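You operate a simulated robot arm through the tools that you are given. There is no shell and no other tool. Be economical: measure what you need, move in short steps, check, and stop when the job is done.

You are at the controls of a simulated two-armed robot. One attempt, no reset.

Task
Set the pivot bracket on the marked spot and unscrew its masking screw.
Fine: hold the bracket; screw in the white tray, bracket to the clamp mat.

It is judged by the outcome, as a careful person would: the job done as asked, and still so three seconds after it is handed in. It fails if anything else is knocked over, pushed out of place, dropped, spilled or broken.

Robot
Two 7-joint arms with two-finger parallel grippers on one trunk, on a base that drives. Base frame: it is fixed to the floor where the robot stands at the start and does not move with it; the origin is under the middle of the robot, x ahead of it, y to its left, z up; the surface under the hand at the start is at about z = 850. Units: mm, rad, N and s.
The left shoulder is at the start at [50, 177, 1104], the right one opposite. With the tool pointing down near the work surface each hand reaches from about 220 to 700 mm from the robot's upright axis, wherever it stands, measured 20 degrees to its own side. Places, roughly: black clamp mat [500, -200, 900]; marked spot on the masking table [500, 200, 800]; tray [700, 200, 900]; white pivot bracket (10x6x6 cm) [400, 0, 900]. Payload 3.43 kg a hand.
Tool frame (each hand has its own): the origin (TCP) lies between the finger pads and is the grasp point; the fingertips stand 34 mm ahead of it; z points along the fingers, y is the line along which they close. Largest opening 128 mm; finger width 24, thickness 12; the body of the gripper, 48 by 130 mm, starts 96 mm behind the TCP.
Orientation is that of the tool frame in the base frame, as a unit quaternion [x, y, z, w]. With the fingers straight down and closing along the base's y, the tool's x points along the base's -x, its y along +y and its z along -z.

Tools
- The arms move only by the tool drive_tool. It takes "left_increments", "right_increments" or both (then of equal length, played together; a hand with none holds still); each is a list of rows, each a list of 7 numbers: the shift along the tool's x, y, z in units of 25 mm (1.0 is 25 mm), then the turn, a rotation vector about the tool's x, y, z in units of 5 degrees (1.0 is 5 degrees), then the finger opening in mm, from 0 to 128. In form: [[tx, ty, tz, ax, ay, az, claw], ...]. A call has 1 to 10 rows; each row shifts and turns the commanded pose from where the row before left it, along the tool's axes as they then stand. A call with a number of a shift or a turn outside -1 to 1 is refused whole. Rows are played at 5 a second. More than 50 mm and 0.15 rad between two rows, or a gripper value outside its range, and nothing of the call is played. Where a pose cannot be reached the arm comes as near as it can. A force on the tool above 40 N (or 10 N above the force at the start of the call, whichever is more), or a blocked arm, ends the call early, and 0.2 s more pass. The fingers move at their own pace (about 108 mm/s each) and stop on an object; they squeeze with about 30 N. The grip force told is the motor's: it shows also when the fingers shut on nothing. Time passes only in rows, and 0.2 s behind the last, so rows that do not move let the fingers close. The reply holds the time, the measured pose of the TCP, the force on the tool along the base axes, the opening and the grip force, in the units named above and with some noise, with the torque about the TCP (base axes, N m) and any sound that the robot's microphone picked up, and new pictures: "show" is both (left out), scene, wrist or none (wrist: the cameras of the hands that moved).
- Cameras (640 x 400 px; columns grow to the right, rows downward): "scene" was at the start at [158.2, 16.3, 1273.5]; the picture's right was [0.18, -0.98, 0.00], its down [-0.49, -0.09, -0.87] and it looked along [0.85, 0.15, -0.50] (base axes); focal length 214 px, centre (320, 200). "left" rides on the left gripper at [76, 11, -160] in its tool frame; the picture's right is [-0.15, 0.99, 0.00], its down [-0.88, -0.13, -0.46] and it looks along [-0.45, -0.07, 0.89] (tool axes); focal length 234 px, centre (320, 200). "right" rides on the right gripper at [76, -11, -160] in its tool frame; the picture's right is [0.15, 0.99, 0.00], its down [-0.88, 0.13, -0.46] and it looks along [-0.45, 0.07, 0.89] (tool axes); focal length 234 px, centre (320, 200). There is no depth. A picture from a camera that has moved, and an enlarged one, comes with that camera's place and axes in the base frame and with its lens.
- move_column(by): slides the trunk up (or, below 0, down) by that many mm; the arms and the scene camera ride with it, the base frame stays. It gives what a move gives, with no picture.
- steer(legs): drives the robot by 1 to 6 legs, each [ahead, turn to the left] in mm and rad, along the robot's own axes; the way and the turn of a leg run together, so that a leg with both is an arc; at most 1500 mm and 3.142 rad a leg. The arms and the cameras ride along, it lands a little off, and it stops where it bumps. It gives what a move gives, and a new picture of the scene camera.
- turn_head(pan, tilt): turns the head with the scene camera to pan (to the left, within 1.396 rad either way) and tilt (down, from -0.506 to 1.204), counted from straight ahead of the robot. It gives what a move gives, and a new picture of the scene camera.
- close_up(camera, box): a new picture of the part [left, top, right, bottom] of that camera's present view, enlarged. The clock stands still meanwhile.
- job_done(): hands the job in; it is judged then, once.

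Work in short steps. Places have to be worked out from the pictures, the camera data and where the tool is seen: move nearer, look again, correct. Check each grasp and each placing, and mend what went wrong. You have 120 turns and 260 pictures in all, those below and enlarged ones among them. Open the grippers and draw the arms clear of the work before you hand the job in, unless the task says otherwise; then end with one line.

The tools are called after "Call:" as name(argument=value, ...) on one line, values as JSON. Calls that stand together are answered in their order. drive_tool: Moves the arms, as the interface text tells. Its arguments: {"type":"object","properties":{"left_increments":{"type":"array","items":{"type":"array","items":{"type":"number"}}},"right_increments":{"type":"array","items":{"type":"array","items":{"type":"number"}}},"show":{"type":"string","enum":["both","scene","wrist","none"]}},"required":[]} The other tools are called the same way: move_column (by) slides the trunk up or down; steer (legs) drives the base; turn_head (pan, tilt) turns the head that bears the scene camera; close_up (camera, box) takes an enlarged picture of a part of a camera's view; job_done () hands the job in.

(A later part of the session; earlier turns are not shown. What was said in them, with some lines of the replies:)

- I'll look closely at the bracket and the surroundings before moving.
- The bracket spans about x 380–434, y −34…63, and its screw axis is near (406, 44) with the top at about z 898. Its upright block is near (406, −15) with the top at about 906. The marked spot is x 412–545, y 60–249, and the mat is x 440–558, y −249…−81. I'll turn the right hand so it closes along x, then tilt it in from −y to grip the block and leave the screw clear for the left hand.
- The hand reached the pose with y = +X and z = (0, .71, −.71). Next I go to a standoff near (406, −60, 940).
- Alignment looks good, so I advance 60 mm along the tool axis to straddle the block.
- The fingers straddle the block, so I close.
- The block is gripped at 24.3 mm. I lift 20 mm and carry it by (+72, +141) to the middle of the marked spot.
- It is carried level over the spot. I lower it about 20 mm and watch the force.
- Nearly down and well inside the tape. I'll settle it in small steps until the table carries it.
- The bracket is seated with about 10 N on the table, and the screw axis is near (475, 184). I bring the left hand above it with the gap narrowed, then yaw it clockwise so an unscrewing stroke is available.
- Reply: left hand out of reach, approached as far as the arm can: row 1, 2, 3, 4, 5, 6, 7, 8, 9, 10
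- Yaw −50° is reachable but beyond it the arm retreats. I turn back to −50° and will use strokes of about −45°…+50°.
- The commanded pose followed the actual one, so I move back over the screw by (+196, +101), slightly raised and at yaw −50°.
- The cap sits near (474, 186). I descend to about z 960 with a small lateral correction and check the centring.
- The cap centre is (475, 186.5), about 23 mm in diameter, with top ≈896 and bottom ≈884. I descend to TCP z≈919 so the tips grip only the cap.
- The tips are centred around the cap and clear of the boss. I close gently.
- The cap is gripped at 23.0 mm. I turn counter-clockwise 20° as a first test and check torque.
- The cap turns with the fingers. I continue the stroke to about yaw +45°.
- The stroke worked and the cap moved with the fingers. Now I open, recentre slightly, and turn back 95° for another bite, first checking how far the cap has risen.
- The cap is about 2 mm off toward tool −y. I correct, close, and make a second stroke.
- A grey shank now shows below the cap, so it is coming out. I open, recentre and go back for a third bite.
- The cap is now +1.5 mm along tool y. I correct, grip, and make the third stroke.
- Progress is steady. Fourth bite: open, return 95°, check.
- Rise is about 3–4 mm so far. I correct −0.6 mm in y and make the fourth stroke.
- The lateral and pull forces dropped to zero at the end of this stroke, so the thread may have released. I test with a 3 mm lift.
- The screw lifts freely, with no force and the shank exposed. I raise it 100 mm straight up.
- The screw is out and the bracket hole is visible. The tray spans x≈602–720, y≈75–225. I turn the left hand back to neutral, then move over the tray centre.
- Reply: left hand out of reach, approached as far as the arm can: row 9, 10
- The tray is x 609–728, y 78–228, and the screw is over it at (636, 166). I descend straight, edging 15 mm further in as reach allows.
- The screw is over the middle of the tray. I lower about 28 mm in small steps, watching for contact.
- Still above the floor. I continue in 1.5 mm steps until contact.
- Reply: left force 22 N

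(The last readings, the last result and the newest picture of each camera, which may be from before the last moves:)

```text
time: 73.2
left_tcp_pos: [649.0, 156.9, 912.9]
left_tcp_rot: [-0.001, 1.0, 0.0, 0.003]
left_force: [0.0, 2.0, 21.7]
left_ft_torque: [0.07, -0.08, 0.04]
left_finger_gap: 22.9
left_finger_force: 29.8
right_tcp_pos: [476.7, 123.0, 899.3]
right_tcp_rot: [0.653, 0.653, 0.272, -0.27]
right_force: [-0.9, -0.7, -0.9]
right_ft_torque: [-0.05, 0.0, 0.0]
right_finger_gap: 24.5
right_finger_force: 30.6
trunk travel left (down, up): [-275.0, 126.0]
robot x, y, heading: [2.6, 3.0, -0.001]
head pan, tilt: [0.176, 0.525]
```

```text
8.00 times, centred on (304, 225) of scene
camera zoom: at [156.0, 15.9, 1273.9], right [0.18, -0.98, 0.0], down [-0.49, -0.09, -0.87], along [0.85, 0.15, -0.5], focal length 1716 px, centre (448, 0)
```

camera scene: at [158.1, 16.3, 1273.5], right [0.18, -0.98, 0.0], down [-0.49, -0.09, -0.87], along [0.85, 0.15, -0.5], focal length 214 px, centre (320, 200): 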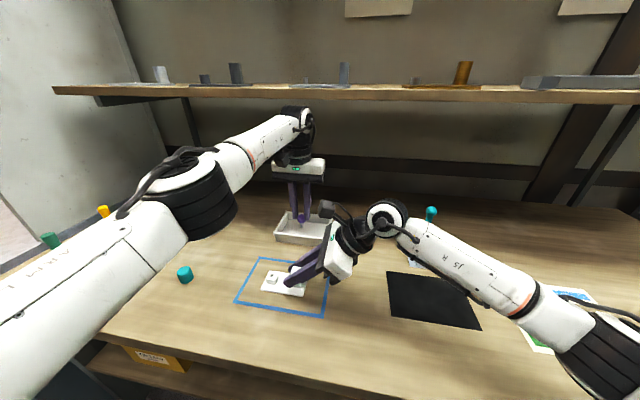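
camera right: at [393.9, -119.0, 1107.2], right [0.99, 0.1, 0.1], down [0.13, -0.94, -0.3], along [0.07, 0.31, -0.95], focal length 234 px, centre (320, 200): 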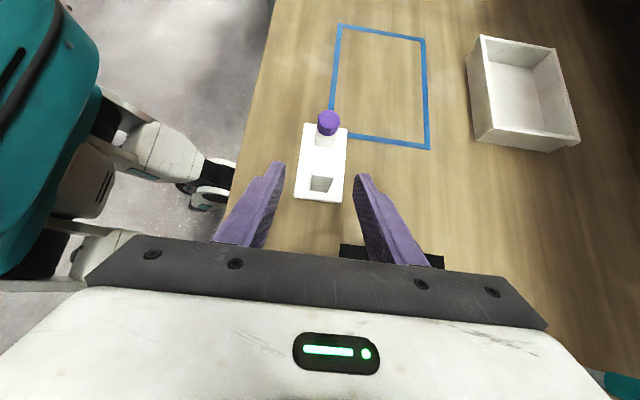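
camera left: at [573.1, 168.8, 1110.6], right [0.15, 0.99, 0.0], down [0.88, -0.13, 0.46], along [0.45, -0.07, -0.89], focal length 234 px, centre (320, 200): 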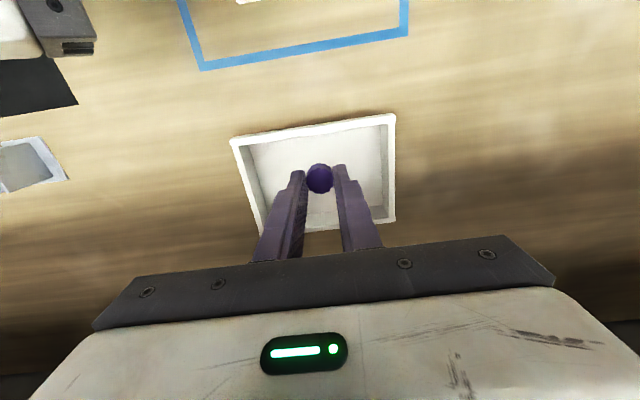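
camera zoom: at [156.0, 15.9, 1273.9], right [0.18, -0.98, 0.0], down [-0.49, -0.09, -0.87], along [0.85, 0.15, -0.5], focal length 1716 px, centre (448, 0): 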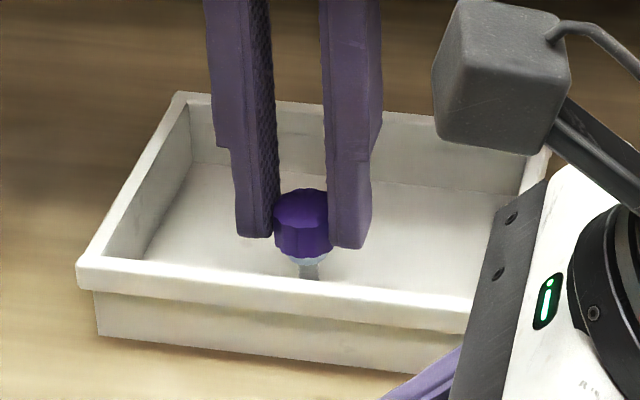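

The floor contact is felt at 22 N. I ease up 3 mm to shed the load, open, and rise.

Call:
drive_tool(left_increments=[[0, 0, -0.06, 0, 0, 0, 0], [0, 0, -0.04, 0, 0, 0, 0], [0, 0, 0, 0, 0, 0, 30], [0, 0, 0, 0, 0, 0, 50], [0, 0, 0, 0, 0, 0, 50], [0, 0, -0.5, 0, 0, 0, 50], [0, 0, -0.8, 0, 0, 0, 50], [0, 0, -0.8, 0, 0, 0, 50]], show="wrist")

Call:
close_up(camera="scene", box=[240, 190, 368, 270])

```text
time: 75.0
left_tcp_pos: [647.7, 157.7, 967.6]
left_tcp_rot: [0.0, 1.0, -0.001, 0.001]
left_force: [0.3, -0.3, 0.1]
left_ft_torque: [-0.01, -0.02, 0.02]
left_finger_gap: 49.9
left_finger_force: 0.0
right_tcp_pos: [477.4, 122.1, 896.4]
right_tcp_rot: [0.653, 0.653, 0.271, -0.271]
right_force: [0.2, -1.9, 2.1]
right_ft_torque: [-0.16, 0.01, -0.02]
right_finger_gap: 24.3
right_finger_force: 29.6
trunk travel left (down, up): [-275.0, 126.0]
robot x, y, heading: [-1.3, 2.2, 0.002]
head pan, tilt: [0.176, 0.525]
camera left: at [570.9, 168.9, 1126.4], right [0.15, 0.99, 0.0], down [0.88, -0.13, 0.46], along [0.45, -0.07, -0.89], focal length 234 px, centre (320, 200)
```

left: 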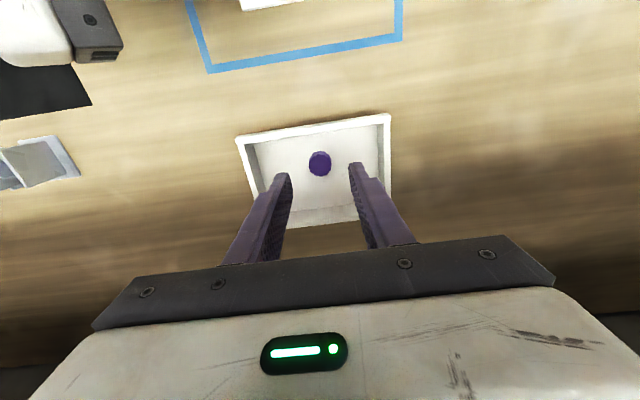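

```text
5.00 times, centred on (304, 230) of scene
camera zoom: at [157.9, 16.0, 1273.5], right [0.18, -0.98, 0.0], down [-0.49, -0.09, -0.87], along [0.85, 0.15, -0.5], focal length 1072 px, centre (400, 50)
```

zoom: 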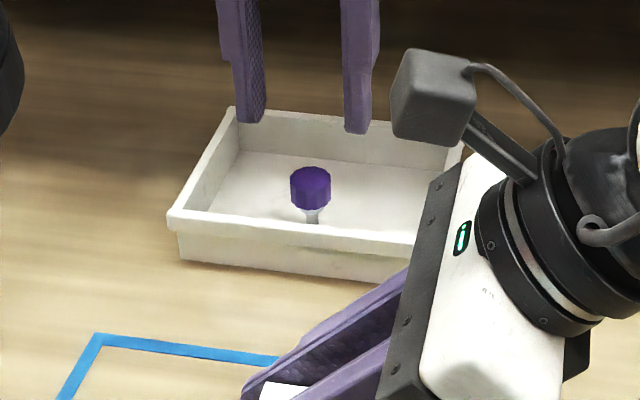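

The screw stands in the tray. I raise the left hand clear, and at the same time lift the bracket 30 mm and start carrying it toward the mat.

Call:
drive_tool(left_increments=[[0, 0, -0.8, 0, 0, 0, 50], [0, 0, -0.8, 0, 0, 0, 50], [0, 0, -0.5, 0, 0, 0, 50], [0.8, 0.3, 0, 0, 0, 0, 50], [0.8, 0.3, 0, 0, 0, 0, 50], [0.8, 0.3, 0, 0, 0, 0, 50], [0.8, 0.3, 0, 0, 0, 0, 50], [0.8, 0.3, -0.3, 0, 0, 0, 50], [0.8, 0.3, -0.3, 0, 0, 0, 50]], right_increments=[[0.2, 0, -0.2, 0, 0, 0, 0], [0.3, 0, -0.3, 0, 0, 0, 0], [0.35, 0, -0.35, 0, 0, 0, 0], [-0.3, 0.03, -0.3, 0, 0, 0, 0], [-0.5, 0.03, -0.5, 0, 0, 0, 0], [-0.65, 0.03, -0.65, 0, 0, 0, 0], [-0.7, 0.03, -0.7, 0, 0, 0, 0], [-0.7, 0.03, -0.7, 0, 0, 0, 0], [-0.7, 0.03, -0.7, 0, 0, 0, 0]], show="scene")

```text
time: 77.0
left_tcp_pos: [537.5, 193.0, 1023.7]
left_tcp_rot: [-0.001, 1.0, -0.001, 0.0]
left_force: [-0.5, -0.2, 1.3]
left_ft_torque: [0.0, 0.02, 0.03]
left_finger_gap: 50.0
left_finger_force: 0.1
left hand out of reach, approached as far as the arm can: row 1, 2, 4
right_tcp_pos: [481.3, -3.9, 926.1]
right_tcp_rot: [0.653, 0.654, 0.27, -0.27]
right_force: [0.1, 0.1, -0.3]
right_ft_torque: [-0.03, 0.05, -0.03]
right_finger_gap: 24.5
right_finger_force: 29.8
trunk travel left (down, up): [-275.0, 126.0]
robot x, y, heading: [0.9, -3.6, -0.002]
head pan, tilt: [0.176, 0.525]
camera scene: at [158.0, 16.2, 1273.6], right [0.18, -0.98, 0.0], down [-0.49, -0.09, -0.87], along [0.85, 0.15, -0.5], focal length 214 px, centre (320, 200)
```

scene: 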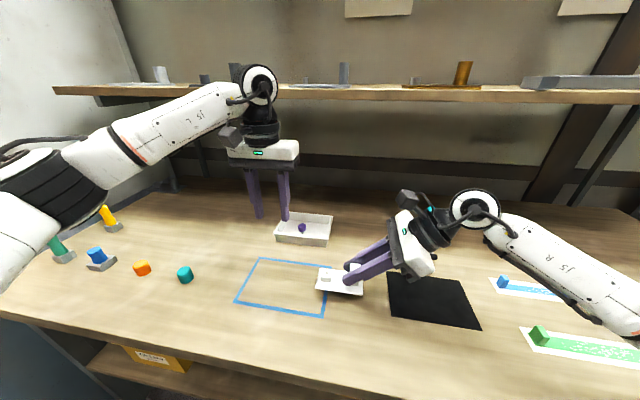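

The clamp handle top is near (584, −155, 1020), so I keep the hand at x≈478 for about 35 mm clearance and travel the remaining −193 mm in y.

Call:
drive_tool(right_increments=[[-0.68, -0.015, -0.68, 0, 0, 0, 0], [-0.68, -0.015, -0.68, 0, 0, 0, 0], [-0.68, -0.015, -0.68, 0, 0, 0, 0], [-0.68, -0.015, -0.68, 0, 0, 0, 0], [-0.68, -0.015, -0.68, 0, 0, 0, 0], [-0.68, -0.015, -0.68, 0, 0, 0, 0], [-0.68, -0.015, -0.68, 0, 0, 0, 0], [-0.68, -0.015, -0.68, 0, 0, 0, 0]], show="both")

Call:
close_up(camera="scene", box=[370, 210, 530, 310])

```text
time: 78.8
left_tcp_pos: [539.0, 193.5, 1022.8]
left_tcp_rot: [-0.001, 1.0, 0.0, 0.0]
left_force: [0.4, 0.0, -0.2]
left_ft_torque: [-0.01, -0.03, 0.02]
left_finger_gap: 50.0
left_finger_force: 0.1
right_tcp_pos: [479.4, -195.4, 925.1]
right_tcp_rot: [0.653, 0.653, 0.271, -0.27]
right_force: [-0.3, 0.0, -1.1]
right_ft_torque: [-0.01, -0.01, 0.01]
right_finger_gap: 24.6
right_finger_force: 29.8
trunk travel left (down, up): [-275.0, 126.0]
robot x, y, heading: [-2.1, 0.3, 0.002]
head pan, tilt: [0.176, 0.525]
camera scene: at [158.2, 16.1, 1273.5], right [0.18, -0.98, 0.0], down [-0.49, -0.09, -0.87], along [0.85, 0.15, -0.5], focal length 214 px, centre (320, 200)
camera right: at [467.9, -255.7, 1092.0], right [0.99, 0.1, 0.1], down [0.13, -0.94, -0.3], along [0.07, 0.31, -0.95], focal length 234 px, centre (320, 200)
```

scene: 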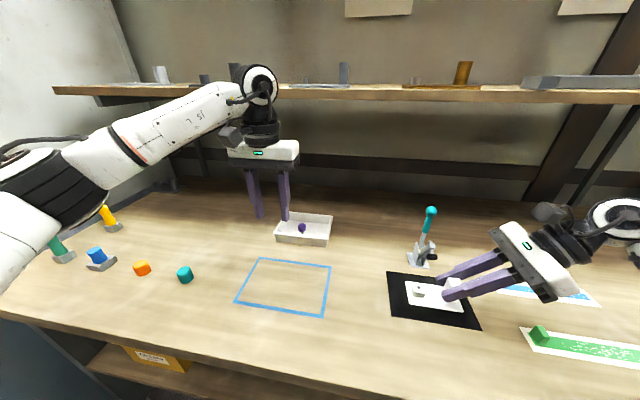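
right: 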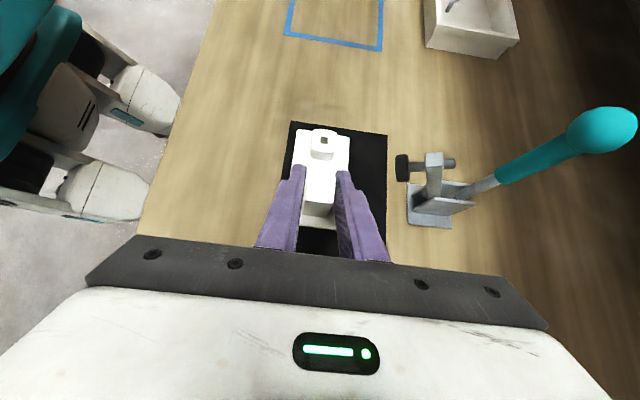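

```text
4.00 times, centred on (450, 260) of scene
camera zoom: at [158.2, 16.1, 1273.5], right [0.18, -0.98, 0.0], down [-0.49, -0.09, -0.87], along [0.85, 0.15, -0.5], focal length 858 px, centre (-200, -40)
```

zoom: 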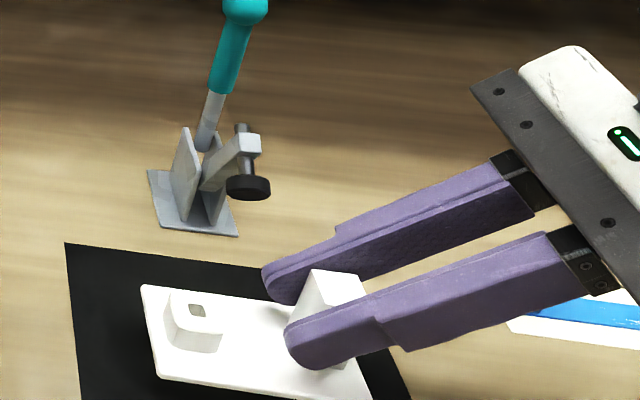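

Centred over the mat (bracket about x 452–506, y −212…−114). I lower 22 mm, then in small steps to contact.

Call:
drive_tool(right_increments=[[-0.2, 0, 0.2, 0, 0, 0, 0], [-0.2, 0, 0.2, 0, 0, 0, 0], [-0.15, 0, 0.15, 0, 0, 0, 0], [-0.06, 0, 0.06, 0, 0, 0, 0], [-0.03, 0, 0.03, 0, 0, 0, 0]], show="none")

Call:
drive_tool(right_increments=[[-0.02, 0, 0.02, 0, 0, 0, 0], [-0.02, 0, 0.02, 0, 0, 0, 0], [-0.02, 0, 0.02, 0, 0, 0, 0]], show="none")

Call:
close_up(camera="scene", box=[370, 230, 498, 310])

```text
time: 80.0
left_tcp_pos: [538.8, 193.3, 1024.0]
left_tcp_rot: [0.0, 1.0, -0.001, 0.0]
left_force: [-0.3, 0.1, -0.6]
left_ft_torque: [0.01, -0.01, 0.01]
left_finger_gap: 50.0
left_finger_force: 0.1
right_tcp_pos: [480.1, -195.0, 902.9]
right_tcp_rot: [0.654, 0.653, 0.271, -0.27]
right_force: [-0.9, 0.7, -0.9]
right_ft_torque: [-0.02, 0.04, 0.01]
right_finger_gap: 24.5
right_finger_force: 30.0
trunk travel left (down, up): [-275.0, 126.0]
robot x, y, heading: [-1.0, -1.5, 0.004]
head pan, tilt: [0.176, 0.525]
```

```text
time: 80.8
left_tcp_pos: [538.3, 193.0, 1023.9]
left_tcp_rot: [-0.001, 1.0, -0.001, 0.001]
left_force: [-1.2, -1.6, -0.1]
left_ft_torque: [-0.02, -0.01, 0.03]
left_finger_gap: 50.0
left_finger_force: 0.1
right_tcp_pos: [480.9, -195.3, 901.6]
right_tcp_rot: [0.653, 0.653, 0.271, -0.271]
right_force: [-1.6, 0.4, -1.0]
right_ft_torque: [-0.05, -0.02, 0.02]
right_finger_gap: 24.7
right_finger_force: 29.8
trunk travel left (down, up): [-275.0, 126.0]
robot x, y, heading: [3.0, -0.6, 0.002]
head pan, tilt: [0.176, 0.525]
```

```text
5.00 times, centred on (434, 270) of scene
camera zoom: at [158.3, 16.3, 1273.5], right [0.18, -0.98, 0.0], down [-0.49, -0.09, -0.87], along [0.85, 0.15, -0.5], focal length 1072 px, centre (-250, -150)
```

zoom: 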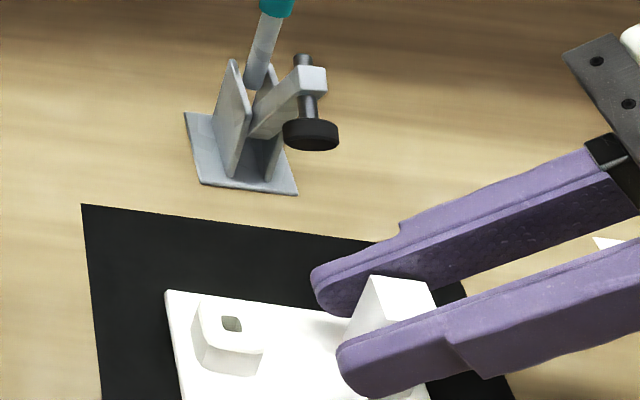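

No contact yet, so I continue in small steps.

Call:
drive_tool(right_increments=[[-0.03, 0, 0.03, 0, 0, 0, 0], [-0.03, 0, 0.03, 0, 0, 0, 0], [-0.02, 0, 0.02, 0, 0, 0, 0]], show="none")

```text
time: 81.6
left_tcp_pos: [539.9, 192.6, 1022.9]
left_tcp_rot: [-0.001, 1.0, -0.001, 0.001]
left_force: [0.3, 0.0, -0.4]
left_ft_torque: [-0.01, 0.01, 0.0]
left_finger_gap: 49.8
left_finger_force: 0.1
right_tcp_pos: [480.7, -195.3, 898.0]
right_tcp_rot: [0.653, 0.653, 0.27, -0.271]
right_force: [0.1, -0.2, -0.2]
right_ft_torque: [-0.07, 0.01, 0.01]
right_finger_gap: 24.7
right_finger_force: 30.4
trunk travel left (down, up): [-275.0, 126.0]
robot x, y, heading: [2.1, 1.2, -0.004]
head pan, tilt: [0.176, 0.525]
```

Call:
drive_tool(right_increments=[[-0.02, 0, 0.02, 0, 0, 0, 0], [-0.02, 0, 0.02, 0, 0, 0, 0], [0, 0, 0, 0, 0, 0, 0]], show="none")

Call:
close_up(camera="scene", box=[370, 240, 498, 320])

```text
time: 82.4
left_tcp_pos: [538.4, 193.2, 1023.6]
left_tcp_rot: [-0.001, 1.0, -0.001, 0.0]
left_force: [-0.1, 0.4, -0.7]
left_ft_torque: [0.01, 0.0, 0.02]
left_finger_gap: 49.8
left_finger_force: 0.0
right_tcp_pos: [479.5, -196.0, 897.1]
right_tcp_rot: [0.653, 0.653, 0.272, -0.271]
right_force: [0.0, 0.1, -1.0]
right_ft_torque: [0.0, 0.02, 0.02]
right_finger_gap: 24.4
right_finger_force: 29.9
trunk travel left (down, up): [-275.0, 126.0]
robot x, y, heading: [2.7, 3.4, 0.001]
head pan, tilt: [0.176, 0.525]
```

```text
5.00 times, centred on (434, 280) of scene
camera zoom: at [158.2, 16.3, 1273.5], right [0.18, -0.98, 0.0], down [-0.49, -0.09, -0.87], along [0.85, 0.15, -0.5], focal length 1072 px, centre (-250, -200)
```

zoom: 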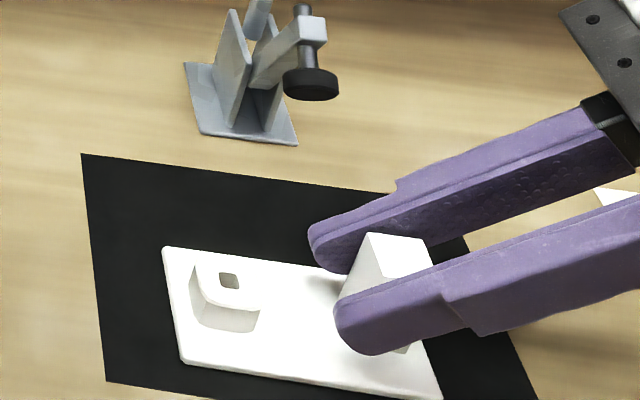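

Nearly there but it still carries its weight, as the grip crept slightly during the unscrewing. I go on stepping.

Call:
drive_tool(right_increments=[[-0.025, 0, 0.025, 0, 0, 0, 0], [-0.025, 0, 0.025, 0, 0, 0, 0], [0, 0, 0, 0, 0, 0, 0]], show="none")

Call:
drive_tool(right_increments=[[-0.025, 0, 0.025, 0, 0, 0, 0], [-0.02, 0, 0.02, 0, 0, 0, 0], [0, 0, 0, 0, 0, 0, 0]], show="none")

Call:
close_up(camera="scene", box=[370, 240, 498, 320])

```text
time: 83.2
left_tcp_pos: [538.9, 194.2, 1023.4]
left_tcp_rot: [-0.001, 1.0, -0.001, 0.0]
left_force: [1.5, 0.0, -0.1]
left_ft_torque: [0.01, 0.01, -0.02]
left_finger_gap: 49.8
left_finger_force: 0.0
right_tcp_pos: [481.0, -194.7, 896.8]
right_tcp_rot: [0.653, 0.654, 0.271, -0.27]
right_force: [0.8, -0.8, 6.6]
right_ft_torque: [-0.16, 0.17, 0.01]
right_finger_gap: 24.4
right_finger_force: 29.5
trunk travel left (down, up): [-275.0, 126.0]
robot x, y, heading: [-2.9, 5.3, 0.001]
head pan, tilt: [0.176, 0.525]
```

```text
time: 84.0
left_tcp_pos: [537.2, 193.3, 1023.9]
left_tcp_rot: [-0.001, 1.0, -0.002, 0.001]
left_force: [0.0, -0.3, 0.1]
left_ft_torque: [-0.02, 0.01, 0.02]
left_finger_gap: 50.0
left_finger_force: 0.1
right_tcp_pos: [480.1, -195.3, 896.0]
right_tcp_rot: [0.653, 0.653, 0.273, -0.27]
right_force: [1.5, -5.1, 19.6]
right_ft_torque: [-0.31, 0.21, 0.09]
right_finger_gap: 24.4
right_finger_force: 30.3
trunk travel left (down, up): [-275.0, 126.0]
robot x, y, heading: [0.9, -0.3, 0.0]
head pan, tilt: [0.176, 0.525]
```

```text
5.00 times, centred on (434, 280) of scene
camera zoom: at [156.8, 16.4, 1273.9], right [0.18, -0.98, 0.0], down [-0.49, -0.09, -0.87], along [0.85, 0.15, -0.5], focal length 1072 px, centre (-250, -200)
```

zoom: 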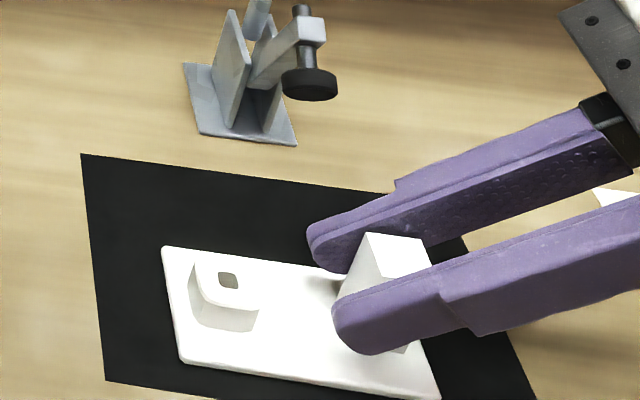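

Seated on the mat at 20 N. I ease the load, open, and withdraw along the tool axis.

Call:
drive_tool(right_increments=[[0.025, 0, -0.025, 0, 0, 0, 0], [0, 0, 0, 0, 0, 0, 30], [0, 0, 0, 0, 0, 0, 60], [0, 0, 0, 0, 0, 0, 60], [0, 0, -0.4, 0, 0, 0, 60], [0, 0, -0.8, 0, 0, 0, 60], [0, 0, -0.9, 0, 0, 0, 60], [0, 0, -0.9, 0, 0, 0, 60], [0, 0, -0.9, 0, 0, 0, 60], [0, 0, -0.9, 0, 0, 0, 60]], left_increments=[[0, 0, 0, 0, 0, 0, 50], [0, 0, 0, 0, 0, 0, 50], [0.5, 0, -0.4, 0, 0, 0, 50], [0.5, 0, -0.4, 0, 0, 0, 50], [0.5, 0, -0.4, 0, 0, 0, 50], [0.5, 0, -0.4, 0, 0, 0, 50], [0.5, 0, -0.4, 0, 0, 0, 50], [0.5, 0, -0.4, 0, 0, 0, 50], [0, 0, -0.4, 0, 0, 0, 50], [0, 0, -0.4, 0, 0, 0, 50]], show="both")

Call:
close_up(camera="scene", box=[260, 200, 500, 350])

Call:
close_up(camera="scene", box=[264, 200, 344, 250])

```text
time: 86.2
left_tcp_pos: [463.6, 192.9, 1103.5]
left_tcp_rot: [0.0, 1.0, -0.001, 0.001]
left_force: [-0.5, -0.3, -0.4]
left_ft_torque: [0.02, 0.01, 0.0]
left_finger_gap: 50.1
left_finger_force: 0.1
right_tcp_pos: [478.1, -279.7, 980.1]
right_tcp_rot: [0.653, 0.654, 0.269, -0.271]
right_force: [0.1, 0.0, -0.2]
right_ft_torque: [0.03, 0.02, -0.05]
right_finger_gap: 60.0
right_finger_force: 0.0
trunk travel left (down, up): [-275.0, 126.0]
robot x, y, heading: [-1.4, 2.9, -0.001]
head pan, tilt: [0.176, 0.525]
camera scene: at [158.0, 16.2, 1273.5], right [0.18, -0.98, 0.0], down [-0.49, -0.09, -0.87], along [0.85, 0.15, -0.5], focal length 214 px, centre (320, 200)
camera right: at [466.9, -340.4, 1147.4], right [0.99, 0.1, 0.1], down [0.13, -0.94, -0.3], along [0.07, 0.31, -0.95], focal length 234 px, centre (320, 200)
camera left: at [386.7, 204.7, 1263.4], right [0.15, 0.99, 0.0], down [0.88, -0.13, 0.46], along [0.45, -0.07, -0.89], focal length 234 px, centre (320, 200)
```

scene: 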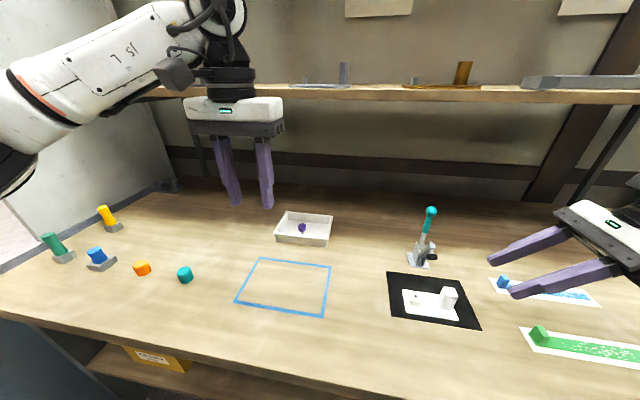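
right: 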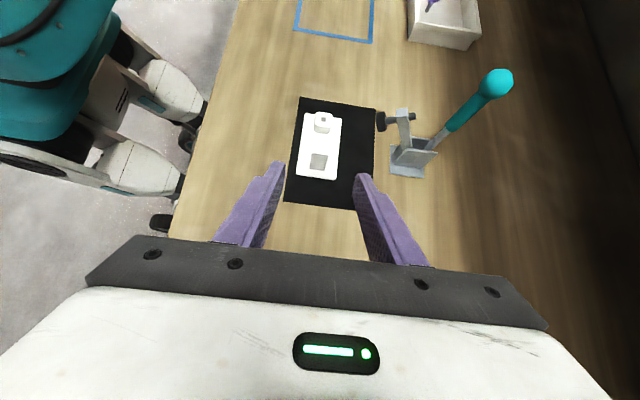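
left: 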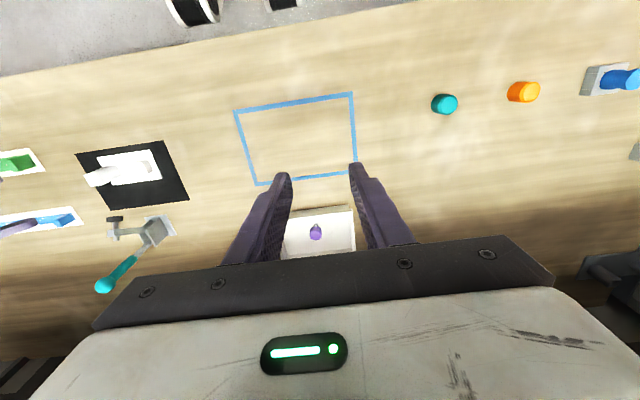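

```text
2.67 times, centred on (380, 275) of scene
camera zoom: at [158.0, 16.2, 1273.5], right [0.18, -0.98, 0.0], down [-0.49, -0.09, -0.87], along [0.85, 0.15, -0.5], focal length 572 px, centre (160, 0)
```

zoom: 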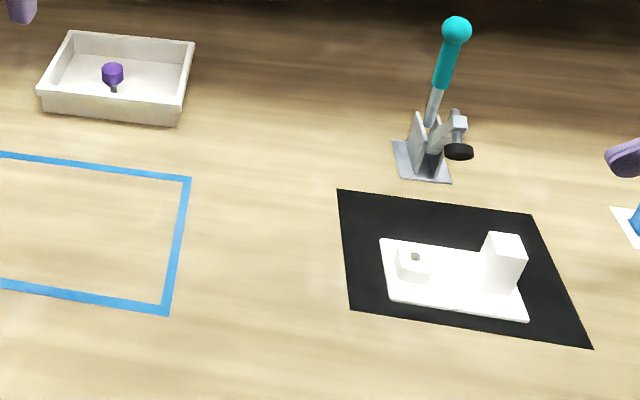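

```text
8.00 times, centred on (304, 225) of scene
camera zoom: at [158.0, 16.2, 1273.5], right [0.18, -0.98, 0.0], down [-0.49, -0.09, -0.87], along [0.85, 0.15, -0.5], focal length 1716 px, centre (448, 0)
```

zoom: 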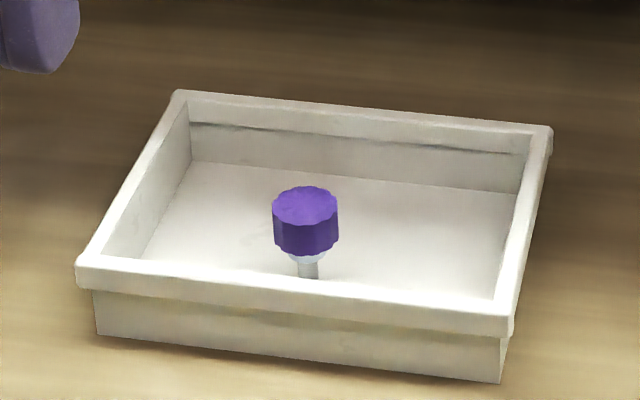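

The screw stands in the tray, the bracket is flat and fully on the mat with its hole open, and both hands are empty and clear. Nothing else has moved, so I hand in.

Call:
job_done()

```text
The job is handed in.
```

The job is done and handed in: I unscrewed the masking screw on the marked spot while holding the bracket. The screw is in the white tray, the bracket is on the clamp mat, and both hands are empty and clear.
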